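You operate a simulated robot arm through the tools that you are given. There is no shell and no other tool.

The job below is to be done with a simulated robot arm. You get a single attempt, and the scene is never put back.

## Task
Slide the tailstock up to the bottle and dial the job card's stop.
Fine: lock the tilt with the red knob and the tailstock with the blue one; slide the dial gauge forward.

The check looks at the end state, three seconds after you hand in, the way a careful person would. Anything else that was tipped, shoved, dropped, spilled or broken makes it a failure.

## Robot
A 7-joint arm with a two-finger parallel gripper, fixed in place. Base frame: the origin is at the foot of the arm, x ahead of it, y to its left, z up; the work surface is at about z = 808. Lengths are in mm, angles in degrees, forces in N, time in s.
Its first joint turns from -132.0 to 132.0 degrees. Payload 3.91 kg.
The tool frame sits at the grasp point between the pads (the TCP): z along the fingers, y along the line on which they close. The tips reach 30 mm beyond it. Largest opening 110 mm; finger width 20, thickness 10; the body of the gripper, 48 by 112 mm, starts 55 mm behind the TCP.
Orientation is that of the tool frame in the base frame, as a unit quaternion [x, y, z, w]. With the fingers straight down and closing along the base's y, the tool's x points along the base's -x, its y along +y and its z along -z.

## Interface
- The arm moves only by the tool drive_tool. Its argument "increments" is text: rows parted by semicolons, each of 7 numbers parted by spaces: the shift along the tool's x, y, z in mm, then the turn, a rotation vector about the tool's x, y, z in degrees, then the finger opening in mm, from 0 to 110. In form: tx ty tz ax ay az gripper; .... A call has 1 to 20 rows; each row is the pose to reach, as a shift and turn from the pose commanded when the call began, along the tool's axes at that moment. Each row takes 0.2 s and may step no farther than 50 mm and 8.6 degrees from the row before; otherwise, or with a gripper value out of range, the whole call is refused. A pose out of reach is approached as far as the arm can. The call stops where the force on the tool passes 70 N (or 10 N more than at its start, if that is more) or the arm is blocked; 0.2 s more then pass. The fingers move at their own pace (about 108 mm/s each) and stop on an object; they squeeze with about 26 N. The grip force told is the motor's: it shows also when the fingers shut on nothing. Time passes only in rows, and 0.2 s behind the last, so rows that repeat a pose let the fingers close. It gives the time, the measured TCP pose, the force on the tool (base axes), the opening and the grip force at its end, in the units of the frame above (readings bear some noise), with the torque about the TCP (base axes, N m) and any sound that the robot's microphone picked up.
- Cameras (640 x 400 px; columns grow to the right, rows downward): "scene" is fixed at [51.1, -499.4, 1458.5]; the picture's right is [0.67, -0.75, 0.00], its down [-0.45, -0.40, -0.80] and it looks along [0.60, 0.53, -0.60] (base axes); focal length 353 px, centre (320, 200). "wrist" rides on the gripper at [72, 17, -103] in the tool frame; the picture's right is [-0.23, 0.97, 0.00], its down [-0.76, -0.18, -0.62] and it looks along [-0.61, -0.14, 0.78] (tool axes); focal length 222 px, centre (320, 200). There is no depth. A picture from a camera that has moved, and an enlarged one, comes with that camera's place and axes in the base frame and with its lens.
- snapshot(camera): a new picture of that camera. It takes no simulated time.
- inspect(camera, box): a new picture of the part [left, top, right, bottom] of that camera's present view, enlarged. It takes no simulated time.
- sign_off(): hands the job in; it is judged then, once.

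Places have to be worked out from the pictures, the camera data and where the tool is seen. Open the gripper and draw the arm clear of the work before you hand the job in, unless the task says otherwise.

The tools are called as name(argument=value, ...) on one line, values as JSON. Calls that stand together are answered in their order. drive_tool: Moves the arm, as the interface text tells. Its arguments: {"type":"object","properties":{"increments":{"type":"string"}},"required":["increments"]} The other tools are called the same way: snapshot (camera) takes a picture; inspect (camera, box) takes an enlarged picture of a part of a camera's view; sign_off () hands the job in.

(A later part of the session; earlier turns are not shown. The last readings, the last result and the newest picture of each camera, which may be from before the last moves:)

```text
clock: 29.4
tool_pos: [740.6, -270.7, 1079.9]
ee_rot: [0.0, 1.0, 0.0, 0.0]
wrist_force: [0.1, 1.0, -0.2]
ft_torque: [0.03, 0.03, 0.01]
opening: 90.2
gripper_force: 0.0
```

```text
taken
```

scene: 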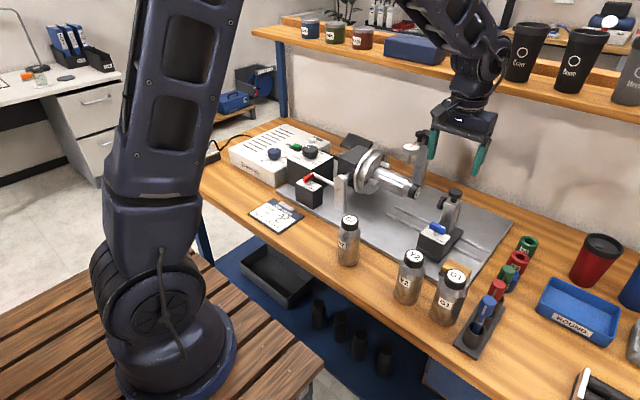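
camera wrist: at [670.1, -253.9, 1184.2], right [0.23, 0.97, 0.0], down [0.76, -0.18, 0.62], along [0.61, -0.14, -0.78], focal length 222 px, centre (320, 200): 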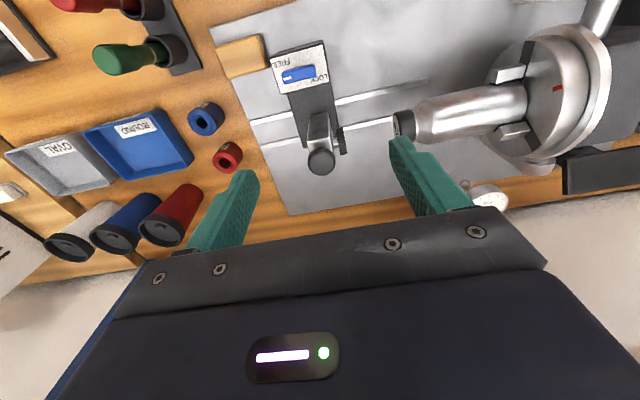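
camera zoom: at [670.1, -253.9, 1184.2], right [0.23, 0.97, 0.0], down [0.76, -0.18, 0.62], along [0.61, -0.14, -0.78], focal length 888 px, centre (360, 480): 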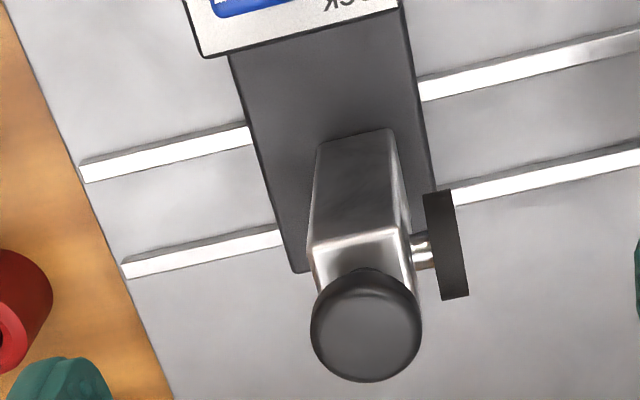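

The tailstock's top handle knob is near (788.5, -280, top z≈965), about 30 mm across. I'll look closely at the bottle cap and the centre disc to measure the gap.

inspect(camera="wrist", box=[310, 90, 438, 170])

inspect(camera="scene", box=[390, 165, 486, 225])

inspect(camera="wrist", box=[250, 20, 410, 120])

```text
5.00 times, centred on (374, 130) of wrist
camera zoom: at [670.1, -253.9, 1184.2], right [0.23, 0.97, 0.0], down [0.76, -0.18, 0.62], along [0.61, -0.14, -0.78], focal length 1111 px, centre (50, 550)
```

zoom: 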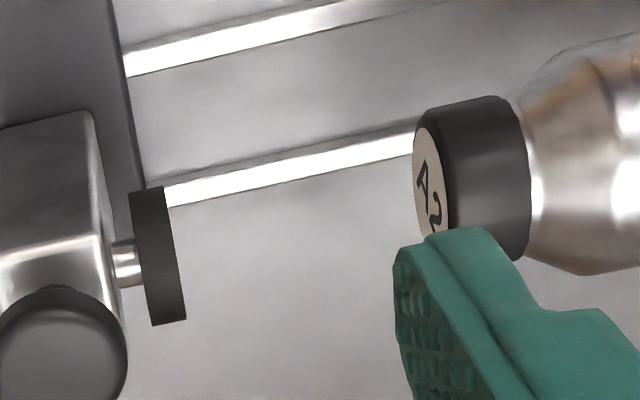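

```text
6.67 times, centred on (438, 195) of scene
camera zoom: at [51.1, -499.4, 1458.5], right [0.67, -0.75, 0.0], down [-0.45, -0.4, -0.8], along [0.6, 0.53, -0.6], focal length 2356 px, centre (-467, 233)
```

zoom: 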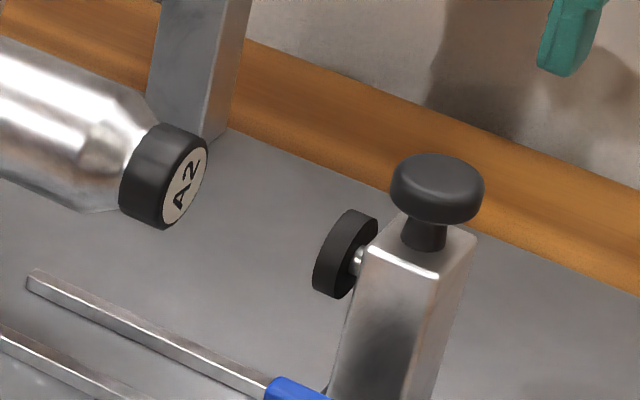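

```text
4.00 times, centred on (330, 70) of wrist
camera zoom: at [670.1, -253.9, 1184.2], right [0.23, 0.97, 0.0], down [0.76, -0.18, 0.62], along [0.61, -0.14, -0.78], focal length 888 px, centre (280, 720)
```

zoom: 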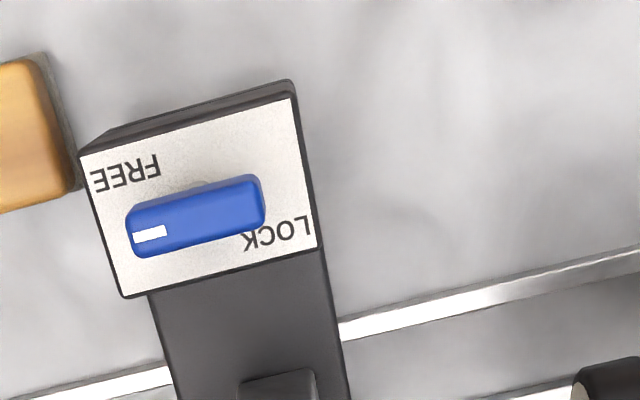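

The gap between the cap face (y≈-186) and the disc (y≈-250) is about 64 mm, and the lock lever is at FREE. I'll position above the tailstock's handle knob with the fingers along y.

drive_tool(increments="-16 -3 15 0 0 0 60; -32 -6 30 0 0 0 60; -47.5 -9.5 50 0 0 0 60; -47.5 -9.5 70 0 0 0 60; -47.5 -9.5 70 0 0 0 60")

inspect(camera="wrist", box=[200, 80, 440, 230])

inspect(camera="scene", box=[390, 150, 486, 210])

```text
clock: 30.6
tool_pos: [787.0, -280.6, 1011.0]
ee_rot: [0.0, 1.0, 0.001, 0.0]
wrist_force: [0.4, 0.4, 1.2]
ft_torque: [0.01, 0.02, 0.02]
opening: 60.0
gripper_force: 0.1
```

```text
2.67 times, centred on (320, 155) of wrist
camera zoom: at [716.8, -263.6, 1113.8], right [0.23, 0.97, 0.0], down [0.76, -0.18, 0.62], along [0.61, -0.14, -0.78], focal length 592 px, centre (320, 320)
```

zoom: 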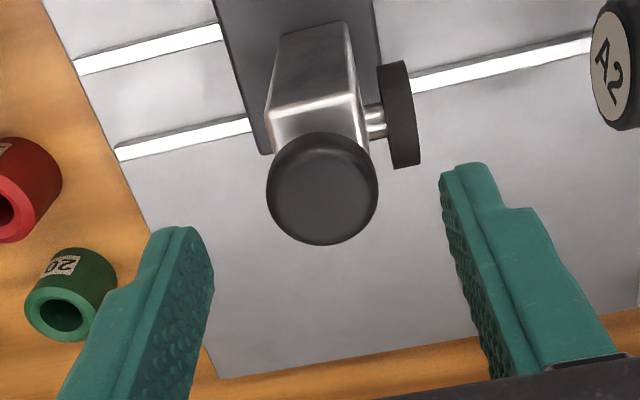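

```text
6.67 times, centred on (438, 180) of scene
camera zoom: at [51.1, -499.4, 1458.5], right [0.67, -0.75, 0.0], down [-0.45, -0.4, -0.8], along [0.6, 0.53, -0.6], focal length 2356 px, centre (-467, 333)
```

zoom: 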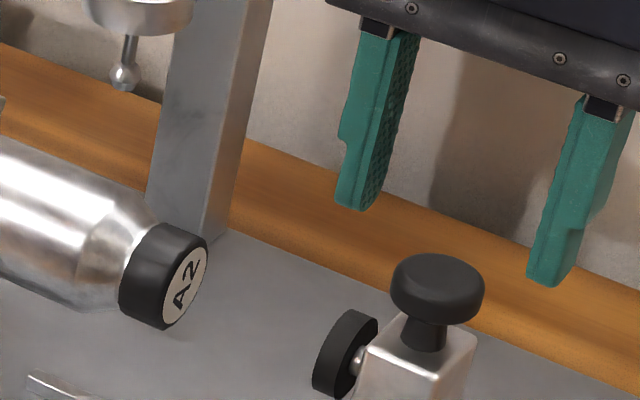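

The knob is centred between the fingers, with its cap at about z 955–965. I'll descend to TCP z≈972 and close on it.

drive_tool(increments="0 0 13 0 0 0 60; 0 0 26 0 0 0 60; 0 0 39 0 0 0 60; 0 0 39 0 0 0 60; 0 0 39 0 0 0 20; 0 0 39 0 0 0 20; 0 0 39 0 0 0 20")

inspect(camera="scene", box=[390, 165, 486, 225])

inspect(camera="wrist", box=[200, 60, 440, 210])

```text
clock: 32.2
tool_pos: [787.3, -281.3, 970.8]
ee_rot: [-0.001, 1.0, 0.0, 0.001]
wrist_force: [-1.2, 3.2, -3.4]
ft_torque: [0.05, -0.1, 0.04]
opening: 31.3
gripper_force: 45.1
```

```text
6.67 times, centred on (438, 195) of scene
camera zoom: at [51.1, -499.4, 1458.5], right [0.67, -0.75, 0.0], down [-0.45, -0.4, -0.8], along [0.6, 0.53, -0.6], focal length 2356 px, centre (-467, 233)
```

zoom: 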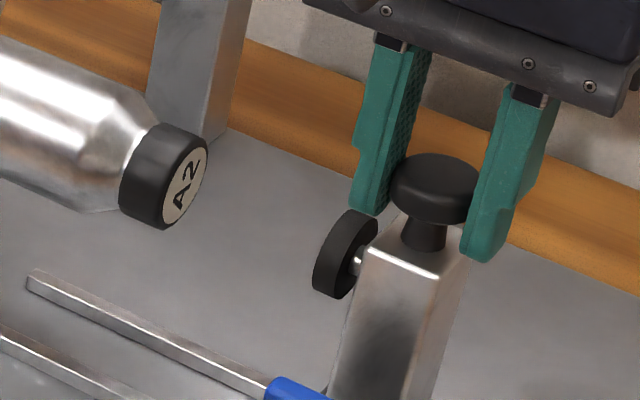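

```text
2.67 times, centred on (320, 135) of wrist
camera zoom: at [716.8, -263.6, 1073.9], right [0.23, 0.97, 0.0], down [0.76, -0.18, 0.62], along [0.61, -0.14, -0.78], focal length 592 px, centre (320, 373)
```

zoom: 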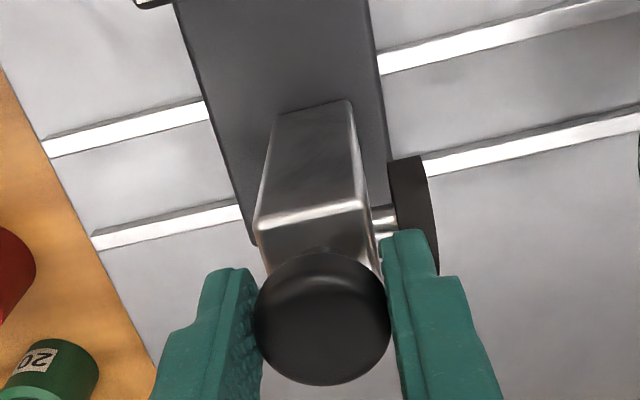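

The handle knob is gripped at 31 mm with negligible side load. I'll slide the tailstock 40 mm toward the bottle in small steps and check the drag.

drive_tool(increments="0 4 0 0 0 0 20; 0 8 0 0 0 0 20; 0 13 0 0 0 0 20; 0 18 0 0 0 0 20; 0 23 0 0 0 0 20; 0 28 0 0 0 0 20; 0 32 0 0 0 0 20; 0 36 0 0 0 0 20; 0 40 0 0 0 0 20")

inspect(camera="scene", box=[390, 165, 486, 225])

inspect(camera="wrist", box=[280, 70, 440, 170])

```text
clock: 34.2
tool_pos: [786.8, -242.0, 972.2]
ee_rot: [0.0, 1.0, 0.0, 0.0]
wrist_force: [-27.9, -5.6, -0.5]
ft_torque: [-0.09, 1.03, -0.09]
opening: 31.5
gripper_force: 45.2
```

```text
6.67 times, centred on (438, 195) of scene
camera zoom: at [51.1, -499.4, 1458.5], right [0.67, -0.75, 0.0], down [-0.45, -0.4, -0.8], along [0.6, 0.53, -0.6], focal length 2356 px, centre (-467, 233)
```

zoom: 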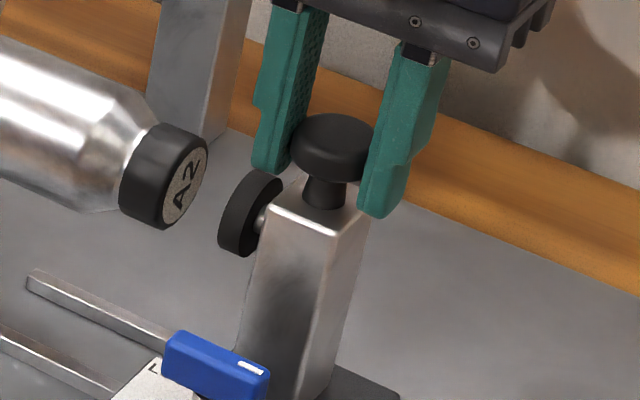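

```text
4.00 times, centred on (360, 120) of wrist
camera zoom: at [716.9, -223.7, 1073.9], right [0.23, 0.97, 0.0], down [0.76, -0.18, 0.62], along [0.61, -0.14, -0.78], focal length 888 px, centre (160, 520)
```

zoom: 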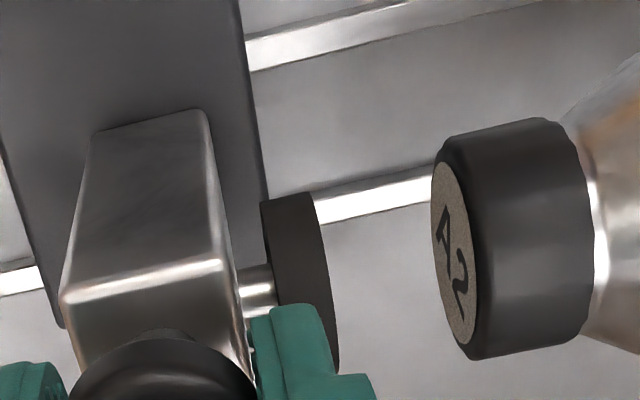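

The tailstock slides easily and about 24 mm of gap remains. A small x side load has built up, so I'll correct 1 mm in x and advance 19 mm more.

drive_tool(increments="1 3 0 0 0 0 20; 1 6 0 0 0 0 20; 1 9 0 0 0 0 20; 1 12 0 0 0 0 20; 1 15 0 0 0 0 20; 1 17 0 0 0 0 20; 1 19 0 0 0 0 20; 1 19 0 0 0 0 20")

inspect(camera="scene", box=[390, 165, 454, 205])

inspect(camera="wrist", box=[310, 90, 438, 170])

```text
clock: 36.0
tool_pos: [787.2, -221.5, 970.5]
ee_rot: [0.0, 1.0, -0.001, 0.001]
wrist_force: [8.4, -3.8, 2.8]
ft_torque: [-0.12, -0.51, -0.03]
opening: 31.3
gripper_force: 44.7
```

```text
10.00 times, centred on (422, 185) of scene
camera zoom: at [51.1, -499.4, 1458.5], right [0.67, -0.75, 0.0], down [-0.45, -0.4, -0.8], along [0.6, 0.53, -0.6], focal length 3533 px, centre (-700, 350)
```

zoom: 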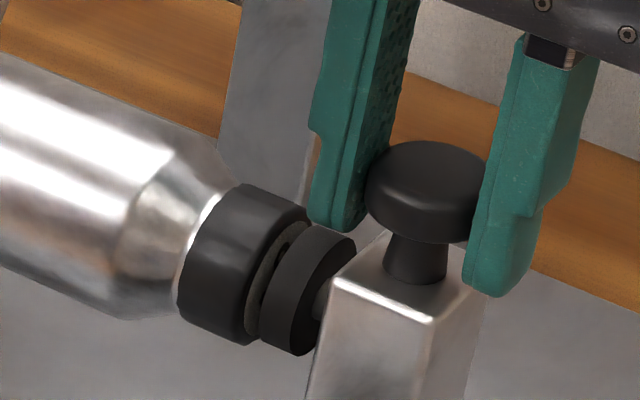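

```text
5.00 times, centred on (374, 130) of wrist
camera zoom: at [716.7, -204.3, 1073.7], right [0.23, 0.97, 0.0], down [0.76, -0.18, 0.62], along [0.61, -0.14, -0.78], focal length 1111 px, centre (50, 550)
```

zoom: 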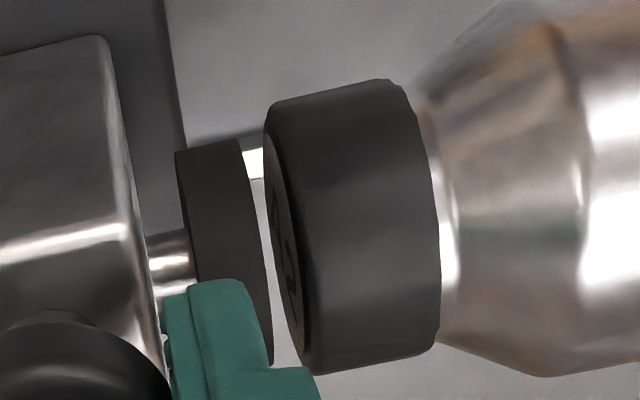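

About 4–5 mm of gap is left. I'll creep forward in 1 mm rows and watch the y force.

drive_tool(increments="0 1 0 0 0 0 20; 0 2 0 0 0 0 20; 0 3 0 0 0 0 20; 0 3 0 0 0 0 20")

inspect(camera="scene", box=[400, 170, 448, 200])

inspect(camera="wrist", box=[330, 100, 410, 150])

```text
clock: 37.0
tool_pos: [788.0, -219.2, 971.1]
ee_rot: [0.0, 1.0, 0.0, -0.001]
wrist_force: [18.9, -3.1, 1.8]
ft_torque: [-0.11, -0.27, -0.01]
opening: 31.4
gripper_force: 44.8
```

```text
13.33 times, centred on (424, 185) of scene
camera zoom: at [51.1, -499.4, 1458.5], right [0.67, -0.75, 0.0], down [-0.45, -0.4, -0.8], along [0.6, 0.53, -0.6], focal length 4711 px, centre (-1067, 400)
```

zoom: 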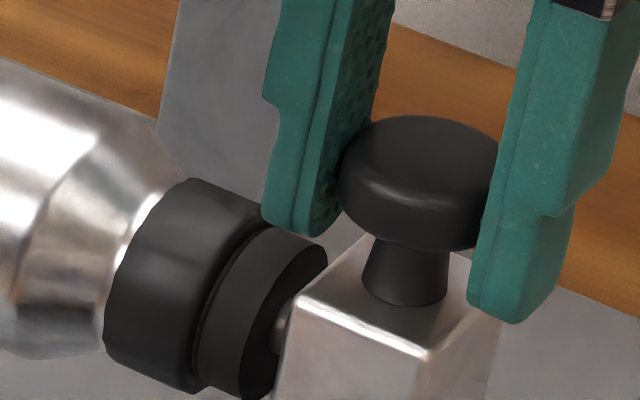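

```text
8.00 times, centred on (370, 125) of wrist
camera zoom: at [716.8, -201.1, 1073.8], right [0.23, 0.97, 0.0], down [0.76, -0.18, 0.62], along [0.61, -0.14, -0.78], focal length 1777 px, centre (-80, 800)
```

zoom: 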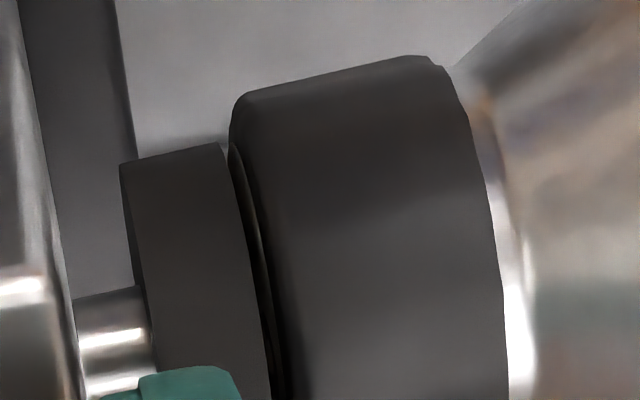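

The disc is now within about a millimetre of the cap and the y force is still only the sliding drag. I'll take one more 1 mm step with a slight x correction.

drive_tool(increments="-0.5 0.5 0 0 0 0 20; -0.5 1 0 0 0 0 20; -0.5 1 0 0 0 0 20")

inspect(camera="wrist", box=[330, 100, 410, 150])

```text
clock: 37.8
tool_pos: [786.9, -217.4, 970.6]
ee_rot: [0.0, 1.0, 0.0, 0.0]
wrist_force: [13.2, -5.3, 0.8]
ft_torque: [-0.14, -0.39, -0.1]
opening: 31.0
gripper_force: 45.0
```

```text
8.00 times, centred on (370, 125) of wrist
camera zoom: at [716.9, -200.3, 1073.9], right [0.23, 0.97, 0.0], down [0.76, -0.18, 0.62], along [0.61, -0.14, -0.78], focal length 1777 px, centre (-80, 800)
```

zoom: 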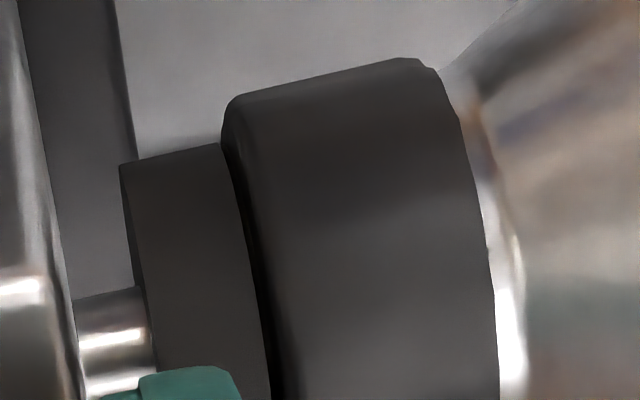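

There is still no contact force, only about 5 N of drag. I'll creep another millimetre in half-millimetre rows.

drive_tool(increments="0 0.5 0 0 0 0 20; 0 1 0 0 0 0 20; 0 1 0 0 0 0 20")

inspect(camera="wrist", box=[330, 100, 410, 150])

inspect(camera="scene", box=[400, 170, 448, 200])

```text
clock: 38.6
tool_pos: [787.0, -216.5, 971.5]
ee_rot: [0.0, 1.0, 0.0, -0.001]
wrist_force: [8.5, -3.3, -6.2]
ft_torque: [-0.09, -0.34, -0.07]
opening: 31.4
gripper_force: 44.7
```

```text
8.00 times, centred on (370, 125) of wrist
camera zoom: at [717.0, -199.4, 1074.0], right [0.23, 0.97, 0.0], down [0.76, -0.18, 0.62], along [0.61, -0.14, -0.78], focal length 1777 px, centre (-80, 800)
```

zoom: 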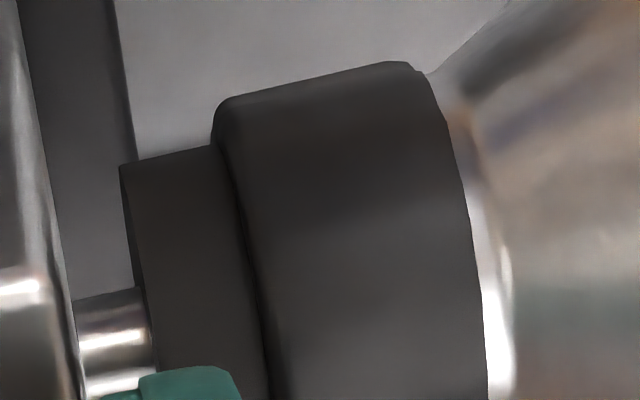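

```text
13.33 times, centred on (424, 185) of scene
camera zoom: at [51.1, -499.4, 1458.5], right [0.67, -0.75, 0.0], down [-0.45, -0.4, -0.8], along [0.6, 0.53, -0.6], focal length 4711 px, centre (-1067, 400)
```

zoom: 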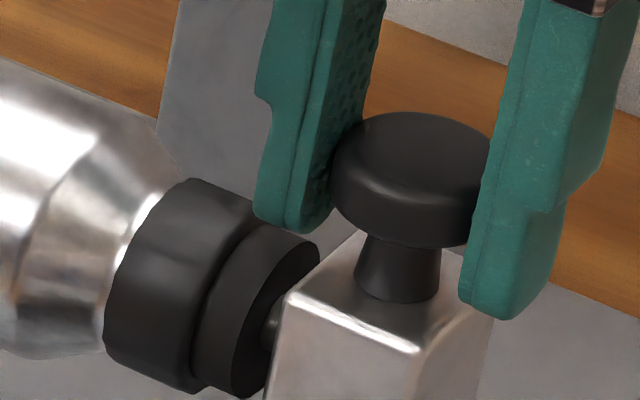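

Still no contact load. I'll continue in half-millimetre rows.

drive_tool(increments="0 0.5 0 0 0 0 20; 0 1 0 0 0 0 20; 0 1 0 0 0 0 20")

inspect(camera="wrist", box=[330, 100, 410, 150])

```text
clock: 39.4
tool_pos: [787.9, -217.0, 970.2]
ee_rot: [-0.001, 1.0, 0.0, 0.0]
wrist_force: [8.4, -12.1, -11.0]
ft_torque: [-0.22, -0.35, -0.06]
opening: 31.2
gripper_force: 45.3
```

```text
8.00 times, centred on (370, 125) of wrist
camera zoom: at [716.9, -199.2, 1074.0], right [0.23, 0.97, 0.0], down [0.76, -0.18, 0.62], along [0.61, -0.14, -0.78], focal length 1777 px, centre (-80, 800)
```

zoom: 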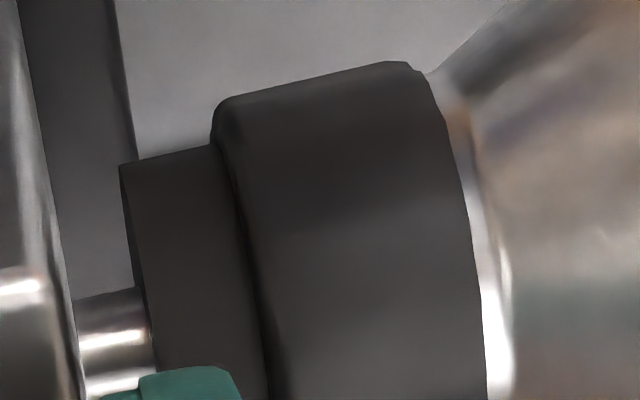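

The tool stalled and y force rose to 12 N, so the disc is resting on the cap. I'll release the knob with a modest opening and lift straight up.

drive_tool(increments="0 0 0 0 0 0 46; 0 0 0 0 0 0 46; 0 0 -10 0 0 0 46; 0 0 -35 0 0 0 46; 0 0 -70 0 0 0 46; 20 0 -110 0 0 0 70; 50 0 -140 0 0 0 90; 80 0 -140 0 0 0 100; 80 0 -140 0 0 0 100")

snapshot(camera="wrist")

inspect(camera="wrist", box=[240, 60, 400, 160])

inspect(camera="scene", box=[390, 165, 486, 225])

inspect(camera="scene", box=[400, 205, 464, 245])

```text
clock: 41.4
tool_pos: [705.9, -216.3, 1111.1]
ee_rot: [0.0, 1.0, 0.0, 0.001]
wrist_force: [0.4, 0.4, 0.5]
ft_torque: [0.02, 0.02, -0.02]
opening: 99.9
gripper_force: 0.0
```

```text
taken
camera wrist: at [636.2, -198.7, 1214.3], right [0.23, 0.97, 0.0], down [0.76, -0.18, 0.62], along [0.61, -0.14, -0.78], focal length 222 px, centre (320, 200)
```

wrist: 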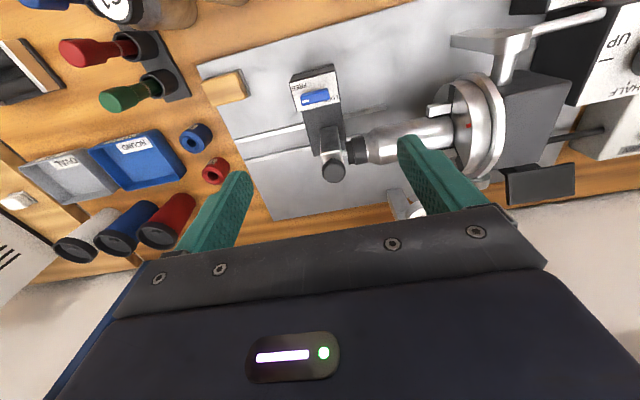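

```text
4.00 times, centred on (320, 110) of wrist
camera zoom: at [636.2, -198.7, 1214.3], right [0.23, 0.97, 0.0], down [0.76, -0.18, 0.62], along [0.61, -0.14, -0.78], focal length 888 px, centre (320, 560)
```

zoom: 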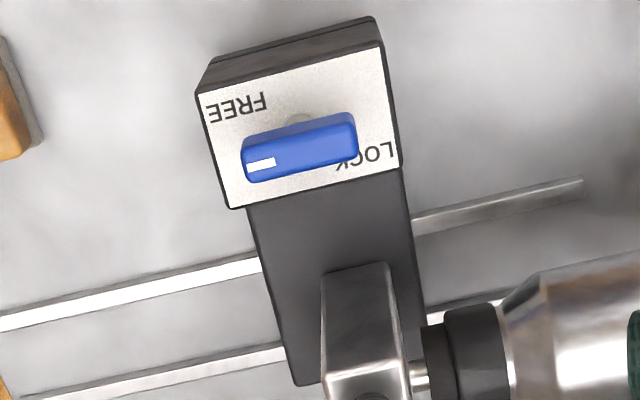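

```text
6.67 times, centred on (438, 195) of scene
camera zoom: at [51.1, -499.4, 1458.5], right [0.67, -0.75, 0.0], down [-0.45, -0.4, -0.8], along [0.6, 0.53, -0.6], focal length 2356 px, centre (-467, 233)
```

zoom: 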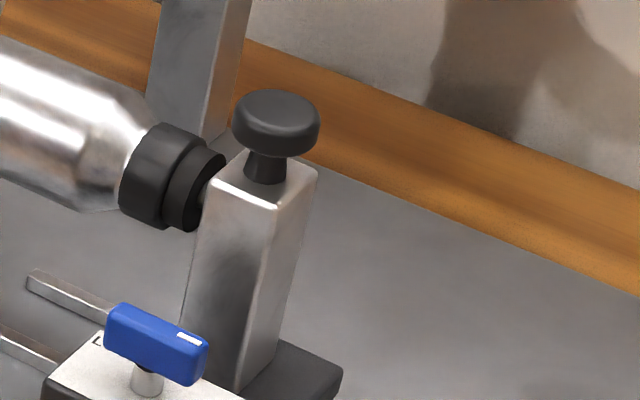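

```text
10.00 times, centred on (432, 225) of scene
camera zoom: at [51.1, -499.4, 1458.5], right [0.67, -0.75, 0.0], down [-0.45, -0.4, -0.8], along [0.6, 0.53, -0.6], focal length 3533 px, centre (-800, -50)
```

zoom: 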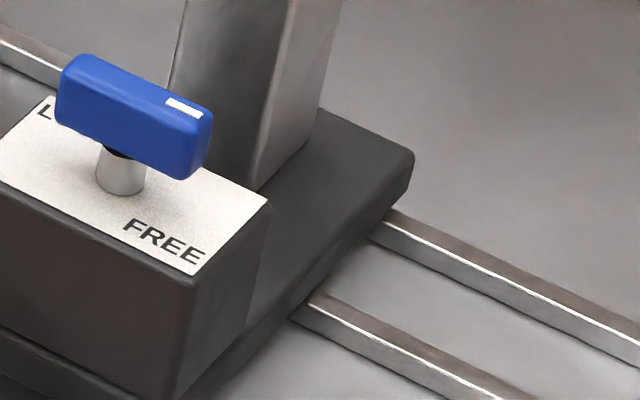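

The tailstock stays against the cap. The blue lever is now near (709, -222) with its top at z≈910 and its mark toward -y (FREE). I'll descend partway above it while turning the tool +90° to grip across the bar, as I did with the red one.

drive_tool(increments="0 -1 10 0 0 8.2 90; 0 -2 20 0 0 16.4 70; 0 -3 30 0 0 24.6 50; 0 -4 40 0 0 32.8 40; 0 -5 50 0 0 41 28; 0 -6 65 0 0 49.2 28; -0.5 -6.5 80 0 0 57.4 28; -0.5 -6.5 95 0 0 65.6 28; -0.5 -6.5 110 0 0 73.8 28; -0.5 -6.5 120 0 0 82 28; -0.5 -6.5 127 0 0 90 28; -0.5 -6.5 127 0 0 90 28")

inspect(camera="wrist", box=[200, 80, 440, 230])

inspect(camera="scene", box=[390, 180, 486, 240])

```text
clock: 44.0
tool_pos: [707.0, -222.8, 985.3]
ee_rot: [0.707, 0.707, 0.0, 0.0]
wrist_force: [-0.4, -0.9, 0.4]
ft_torque: [-0.03, -0.02, 0.0]
opening: 28.3
gripper_force: 0.1
```

```text
2.67 times, centred on (320, 155) of wrist
camera zoom: at [726.4, -149.8, 1088.6], right [0.97, -0.23, 0.0], down [-0.18, -0.76, 0.62], along [-0.14, -0.61, -0.78], focal length 592 px, centre (320, 320)
```

zoom: 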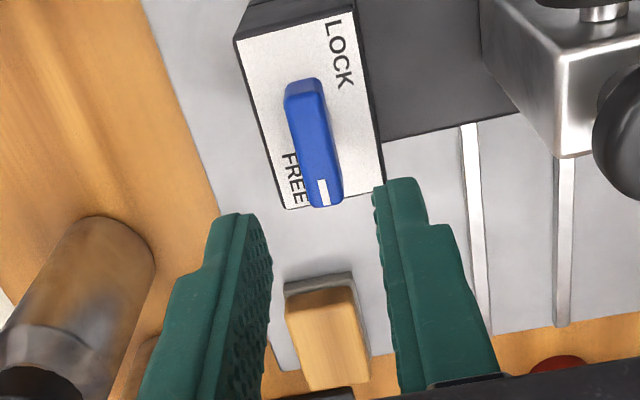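

```text
6.67 times, centred on (438, 210) of scene
camera zoom: at [51.1, -499.4, 1458.5], right [0.67, -0.75, 0.0], down [-0.45, -0.4, -0.8], along [0.6, 0.53, -0.6], focal length 2356 px, centre (-467, 133)
```

zoom: 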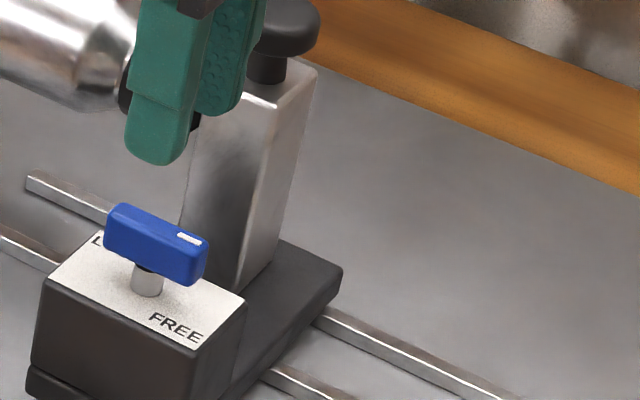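

The lever is centred at about (707, -222). I'll apply the -2.3 mm x correction that worked on the red lever, descend to TCP z≈922, and close.

drive_tool(increments="0 -2.3 15 0 0 0 28; 0 -2.3 30 0 0 0 28; 0 -2.3 45 0 0 0 28; 0 -2.3 55 0 0 0 28; 0 -2.3 63 0 0 0 28; 0 -2.3 63 0 0 0 28; 0 -2.3 63 0 0 0 4; 0 -2.3 63 0 0 0 4; 0 -2.3 63 0 0 0 4")

inspect(camera="wrist", box=[200, 80, 440, 230])

inspect(camera="scene", box=[390, 180, 486, 240])

```text
clock: 46.0
tool_pos: [706.1, -222.1, 922.3]
ee_rot: [0.707, 0.707, 0.001, 0.001]
wrist_force: [18.4, -0.7, -4.7]
ft_torque: [-0.62, -0.32, 0.04]
opening: 11.8
gripper_force: 45.2
```

```text
2.67 times, centred on (320, 155) of wrist
camera zoom: at [724.6, -149.2, 1024.3], right [0.97, -0.23, 0.0], down [-0.18, -0.76, 0.62], along [-0.14, -0.61, -0.78], focal length 592 px, centre (320, 320)
```

zoom: 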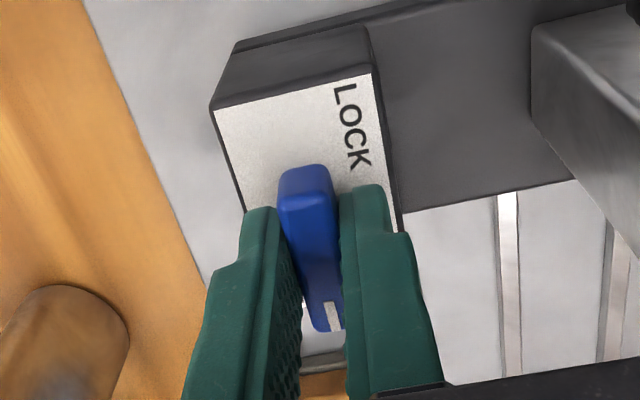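

```text
6.67 times, centred on (438, 210) of scene
camera zoom: at [51.1, -499.4, 1458.5], right [0.67, -0.75, 0.0], down [-0.45, -0.4, -0.8], along [0.6, 0.53, -0.6], focal length 2356 px, centre (-467, 133)
```

zoom: 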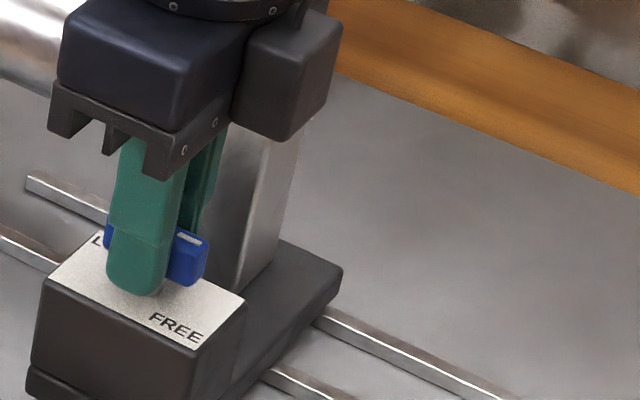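

The bar is gripped with only a mild 18 N side load. While turning the lever toward +x I'll bias the tool about 1.2 mm toward the bottle, so the free tailstock can't be dragged away from it.

drive_tool(increments="0.6 0.8 0 0 0 0 4; 1.2 0.8 0 0 0 -6 4; 1.2 0.8 0 0 0 -14 4; 1.2 0.8 0 0 0 -22 4; 1.2 0.8 0 0 0 -30 4; 1.2 0.8 0 0 0 -38 4; 1.2 0.8 0 0 0 -45 4; 1.2 0.8 0 0 0 -45 4")

inspect(camera="scene", box=[390, 170, 486, 230])

```text
clock: 47.8
tool_pos: [706.6, -221.5, 921.9]
ee_rot: [0.382, 0.924, 0.0, 0.0]
wrist_force: [-8.2, -22.5, 5.7]
ft_torque: [-0.78, -0.22, 0.01]
opening: 12.0
gripper_force: 45.1
```

```text
6.67 times, centred on (438, 200) of scene
camera zoom: at [51.1, -499.4, 1458.5], right [0.67, -0.75, 0.0], down [-0.45, -0.4, -0.8], along [0.6, 0.53, -0.6], focal length 2356 px, centre (-467, 200)
```

zoom: 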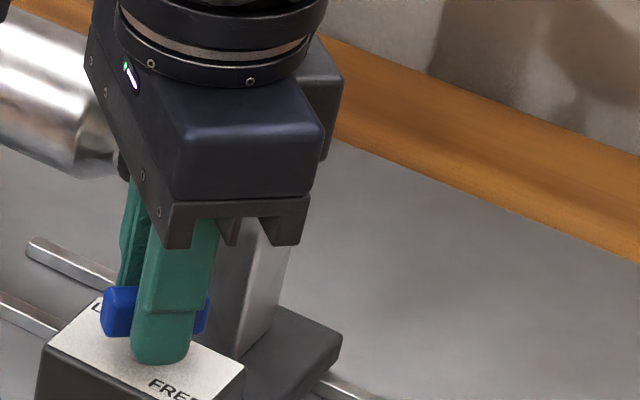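

The lever is turning freely, and the 22 N in -y shows the tailstock is still pressed onto the bottle. I'll finish the remaining 45°.

drive_tool(increments="0 0 0 0 0 -8 4; 0 0 0 0 0 -16 4; 0 0 0 0 0 -24 4; 0 0 0 0 0 -32 4; 0 0 0 0 0 -39 4; 0 0 0 0 0 -45 4; 0 0 0 0 0 -47 4; 0 0 0 0 0 -47 4")

inspect(camera="wrist", box=[200, 80, 440, 230])

inspect(camera="scene", box=[390, 170, 486, 230])

```text
clock: 49.6
tool_pos: [706.5, -223.2, 920.6]
ee_rot: [-0.018, 1.0, 0.001, 0.0]
wrist_force: [-28.7, -28.1, 11.1]
ft_torque: [-0.58, 0.55, -0.84]
opening: 12.3
gripper_force: 44.9
```

```text
2.67 times, centred on (320, 155) of wrist
camera zoom: at [634.6, -207.3, 1024.3], right [0.19, 0.98, 0.0], down [0.77, -0.15, 0.62], along [0.61, -0.12, -0.78], focal length 592 px, centre (320, 320)
```

zoom: 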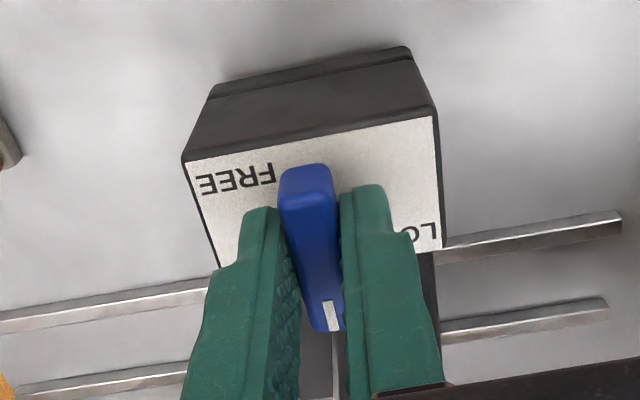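

```text
6.67 times, centred on (438, 200) of scene
camera zoom: at [51.1, -499.4, 1458.5], right [0.67, -0.75, 0.0], down [-0.45, -0.4, -0.8], along [0.6, 0.53, -0.6], focal length 2356 px, centre (-467, 200)
```

zoom: 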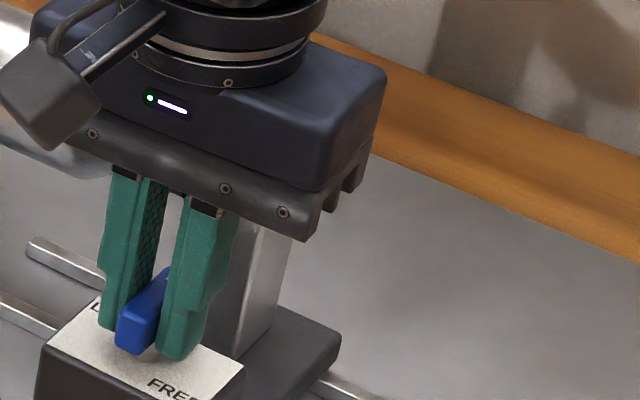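

The torque has risen to 0.84 N·m, so the blue lever is at its LOCK stop. I'll relax the turn, release, and lift.

drive_tool(increments="0 0 0 0 0 2 4; 0 0 0 0 0 2 30; 0 0 0 0 0 2 30; 0 0 0 0 0 2 30; 0 0 -25 0 0 2 30; 0 0 -60 0 0 2 30; 0 0 -100 0 0 2 60; 0 0 -140 0 0 2 90; 0 0 -170 0 0 2 100; 0 0 -170 0 0 2 100")

snapshot(camera="wrist")

inspect(camera="wrist", box=[250, 60, 410, 160])

inspect(camera="scene", box=[390, 165, 486, 225])

```text
clock: 51.8
tool_pos: [707.1, -220.8, 1091.8]
ee_rot: [-0.001, 1.0, 0.001, 0.0]
wrist_force: [0.6, 1.1, -0.3]
ft_torque: [0.02, 0.03, 0.0]
opening: 99.8
gripper_force: 0.1
```

```text
taken
camera wrist: at [636.6, -203.9, 1195.5], right [0.23, 0.97, 0.0], down [0.76, -0.18, 0.62], along [0.61, -0.14, -0.78], focal length 222 px, centre (320, 200)
```

wrist: 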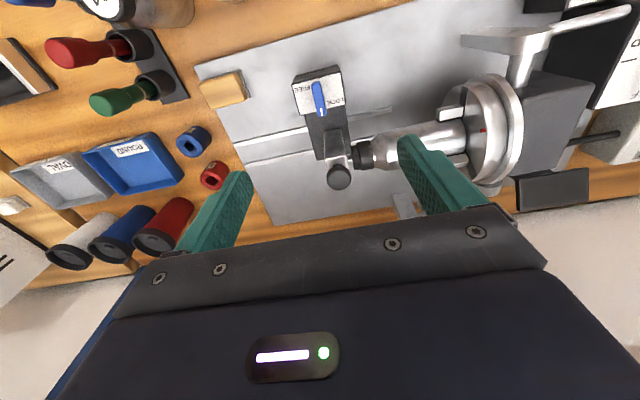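

```text
4.00 times, centred on (330, 110) of wrist
camera zoom: at [636.6, -203.9, 1195.5], right [0.23, 0.97, 0.0], down [0.76, -0.18, 0.62], along [0.61, -0.14, -0.78], focal length 888 px, centre (280, 560)
```

zoom: 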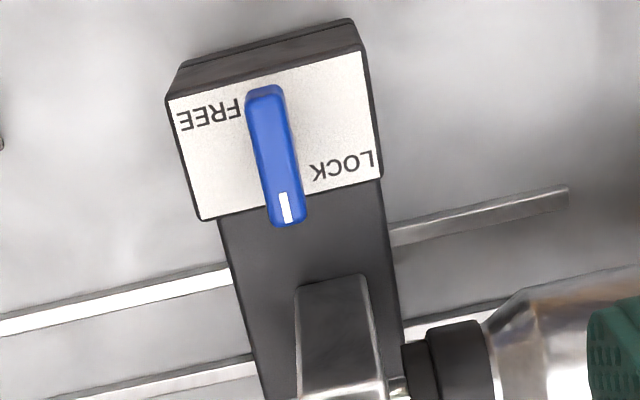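

```text
6.67 times, centred on (438, 195) of scene
camera zoom: at [51.1, -499.4, 1458.5], right [0.67, -0.75, 0.0], down [-0.45, -0.4, -0.8], along [0.6, 0.53, -0.6], focal length 2356 px, centre (-467, 233)
```

zoom: 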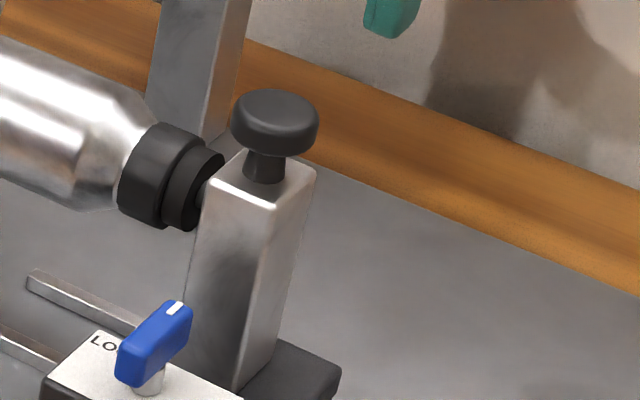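

Blue now reads LOCK and the disc is on the cap. Next is the dial gauge, so I'll move up and over near it for a good view of its handle, bar and block.

drive_tool(increments="-20 20 -20 0 0 0 100; -40 45 -40 0 0 0 100; -65 70 -60 0 0 0 100; -90 95 -68 0 0 0 100; -113 111 -68 0 0 0 100; -113 111 -68 0 0 0 100")

snapshot(camera="wrist")

inspect(camera="wrist", box=[240, 80, 400, 180])

snapshot(camera="scene")

inspect(camera="scene", box=[380, 110, 476, 170])

```text
clock: 53.2
tool_pos: [819.8, -108.6, 1159.6]
ee_rot: [0.0, 1.0, 0.0, 0.0]
wrist_force: [1.0, 0.0, 0.2]
ft_torque: [-0.02, -0.04, 0.01]
opening: 100.0
gripper_force: 0.1
```

```text
taken
camera wrist: at [749.2, -91.7, 1262.9], right [0.23, 0.97, 0.0], down [0.76, -0.18, 0.62], along [0.61, -0.14, -0.78], focal length 222 px, centre (320, 200)
```

wrist: 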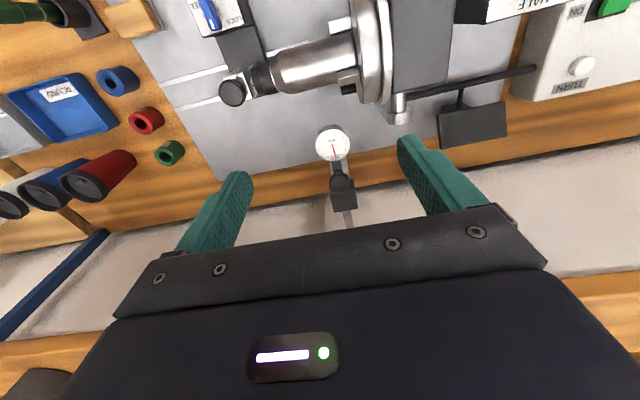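

```text
4.00 times, centred on (320, 130) of wrist
camera zoom: at [749.2, -91.7, 1262.9], right [0.23, 0.97, 0.0], down [0.76, -0.18, 0.62], along [0.61, -0.14, -0.78], focal length 888 px, centre (320, 480)
```

zoom: 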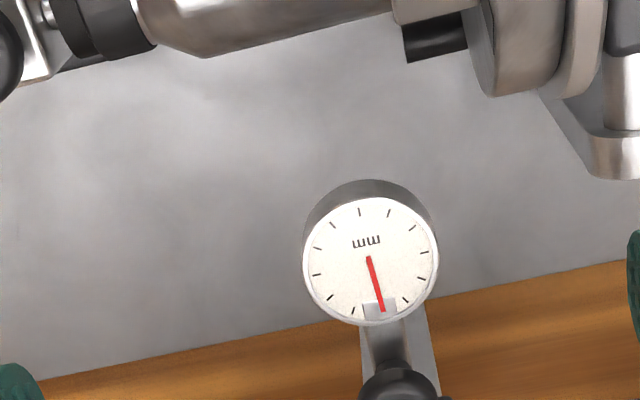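

```text
taken
```

scene: 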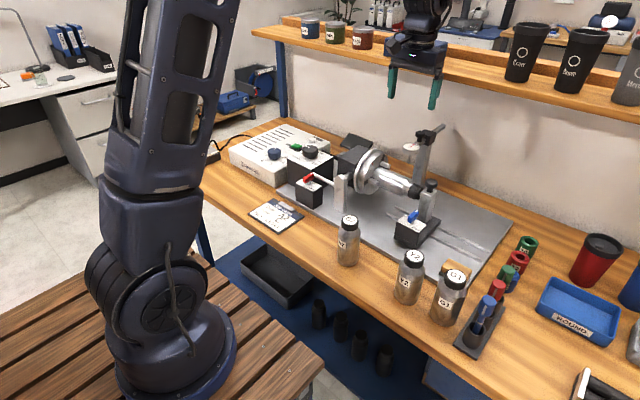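

```text
6.67 times, centred on (428, 140) of scene
camera zoom: at [51.1, -499.4, 1458.5], right [0.67, -0.75, 0.0], down [-0.45, -0.4, -0.8], along [0.6, 0.53, -0.6], focal length 2356 px, centre (-400, 600)
```

zoom: 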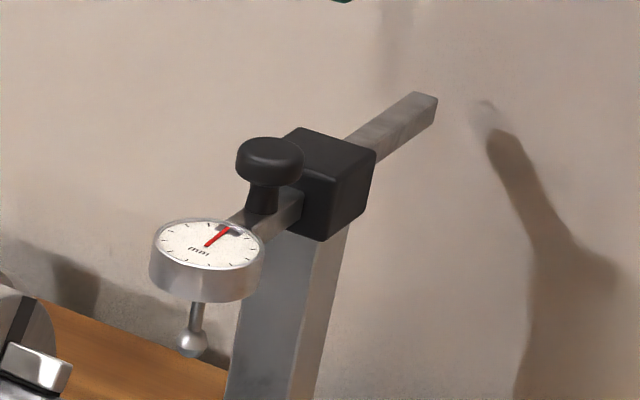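

The shelf's front edge works out to x≈1050 or more at z≈1130, so there is room. The gauge's handle knob is near (924, -102, 1008) and the dial face near (874, -105, 991). I'll move closer for a better look at the handle.

drive_tool(increments="-25 1 20 0 0 0 80; -50 2 50 0 0 0 70; -70 3.5 80 0 0 0 60; -70 3.5 80 0 0 0 60")

snapshot(camera="wrist")

inspect(camera="wrist", box=[220, 90, 420, 215])

inspect(camera="scene", box=[380, 60, 508, 140])

```text
clock: 54.2
tool_pos: [889.7, -106.4, 1079.1]
ee_rot: [-0.001, 1.0, 0.0, -0.001]
wrist_force: [1.2, 0.0, -0.1]
ft_torque: [-0.02, 0.02, -0.01]
opening: 60.0
gripper_force: 0.1
```

```text
taken
camera wrist: at [819.3, -88.6, 1181.7], right [0.23, 0.97, 0.0], down [0.76, -0.18, 0.62], along [0.61, -0.14, -0.78], focal length 222 px, centre (320, 200)
```

wrist: 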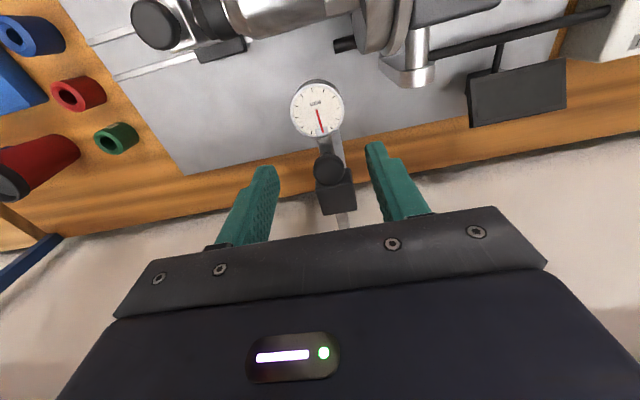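

```text
3.20 times, centred on (320, 152) of wrist
camera zoom: at [819.3, -88.6, 1181.7], right [0.23, 0.97, 0.0], down [0.76, -0.18, 0.62], along [0.61, -0.14, -0.78], focal length 711 px, centre (320, 352)
```

zoom: 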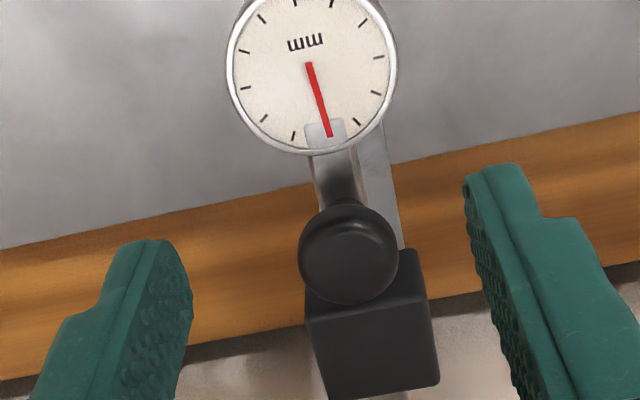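

```text
5.00 times, centred on (444, 100) of scene
camera zoom: at [51.1, -499.4, 1458.5], right [0.67, -0.75, 0.0], down [-0.45, -0.4, -0.8], along [0.6, 0.53, -0.6], focal length 1767 px, centre (-300, 700)
```

zoom: 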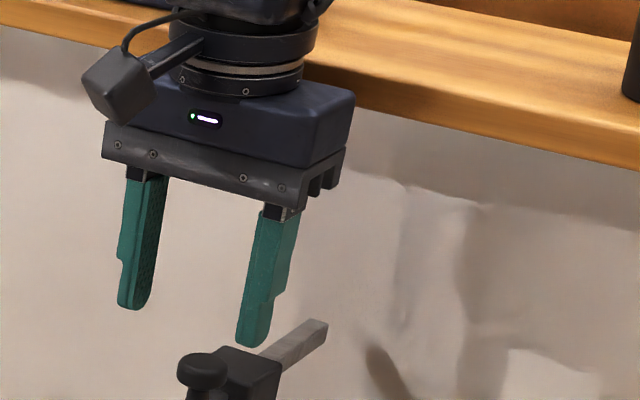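

The handle knob is centred at about (919.5, -104) with its top at z≈1013, and the block face is near x≈942. I'll go over it and down partway, then check.

drive_tool(increments="-15 1 0 0 0 0 60; -29 2 0 0 0 0 60; -29 2 15 0 0 0 60; -29 2 27 0 0 0 60; -29 2 27 0 0 0 60")

inspect(camera="wrist", box=[200, 80, 440, 230])

inspect(camera="scene", box=[380, 90, 476, 150])

```text
clock: 54.8
tool_pos: [904.2, -105.7, 1079.0]
ee_rot: [-0.001, 1.0, 0.0, -0.005]
wrist_force: [-58.1, 2.3, 19.6]
ft_torque: [-0.18, -6.49, 0.27]
opening: 60.1
gripper_force: 0.0
stopped in row 2: the force on the tool passed its limit at 114 N (the readings are from after the stop); the commanded pose is now the measured one
```

```text
2.67 times, centred on (320, 155) of wrist
camera zoom: at [834.6, -88.3, 1183.4], right [0.23, 0.97, 0.0], down [0.77, -0.18, 0.61], along [0.6, -0.14, -0.79], focal length 592 px, centre (320, 320)
```

zoom: 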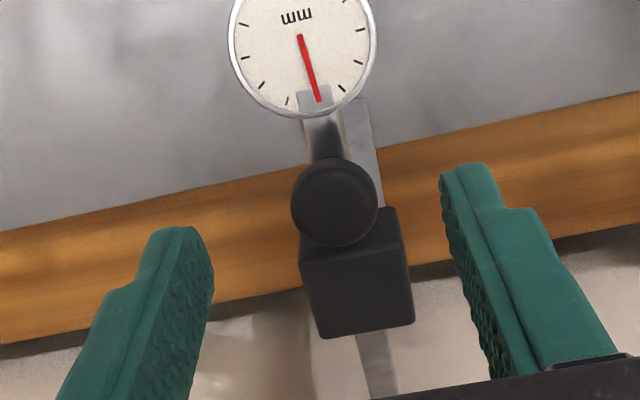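

```text
6.67 times, centred on (428, 120) of scene
camera zoom: at [51.1, -499.4, 1458.5], right [0.67, -0.75, 0.0], down [-0.45, -0.4, -0.8], along [0.6, 0.53, -0.6], focal length 2356 px, centre (-400, 733)
```

zoom: 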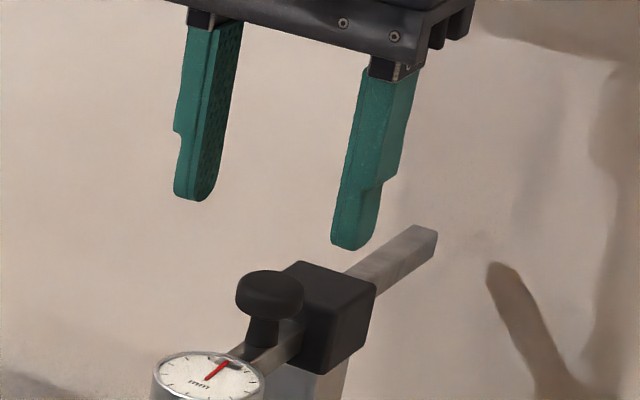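

The tool stopped against something: 58 N in -x with contact about 100 mm above the TCP, so the hand touched the shelf's front edge and the shelf is closer than I estimated. I'll back straight off and check that nothing on the shelf moved.

drive_tool(increments="15 0 0 0 0 0 60; 40 0 0 0 0 0 60; 60 0 0 0 0 0 60; 60 0 0 0 0 0 60")

snapshot(camera="scene")

inspect(camera="scene", box=[360, 0, 640, 175])

snapshot(camera="wrist")

```text
clock: 55.8
tool_pos: [847.8, -103.4, 1077.7]
ee_rot: [0.0, 1.0, 0.0, -0.007]
wrist_force: [-0.9, -0.5, -0.1]
ft_torque: [0.01, -0.02, 0.02]
opening: 60.2
gripper_force: 0.2
```

```text
taken
```

scene: 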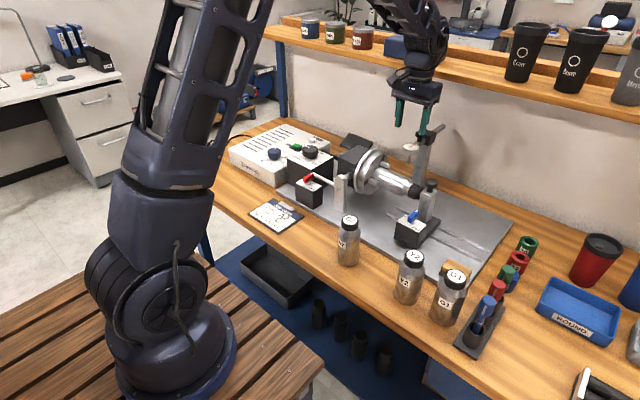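

```text
2.29 times, centred on (500, 88) of scene
camera zoom: at [51.1, -499.4, 1458.5], right [0.67, -0.75, 0.0], down [-0.45, -0.4, -0.8], along [0.6, 0.53, -0.6], focal length 808 px, centre (-91, 457)
```

zoom: 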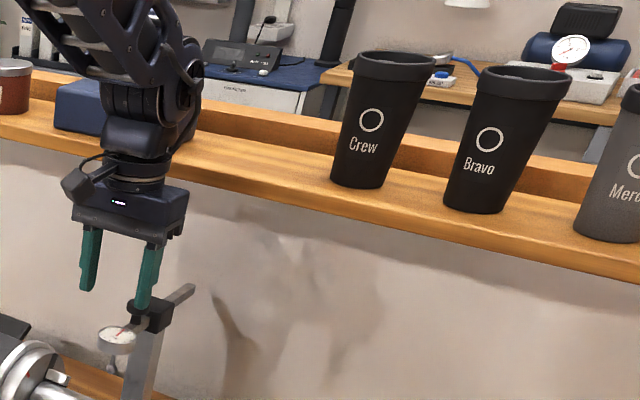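

```text
taken
camera wrist: at [778.3, -87.7, 1180.8], right [0.23, 0.97, 0.0], down [0.77, -0.18, 0.61], along [0.6, -0.14, -0.79], focal length 222 px, centre (320, 200)
```

wrist: 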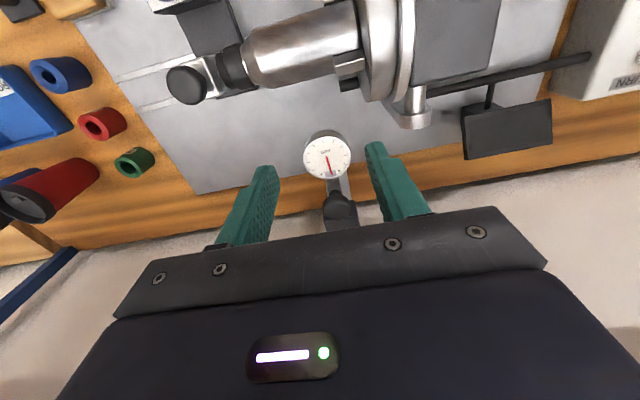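

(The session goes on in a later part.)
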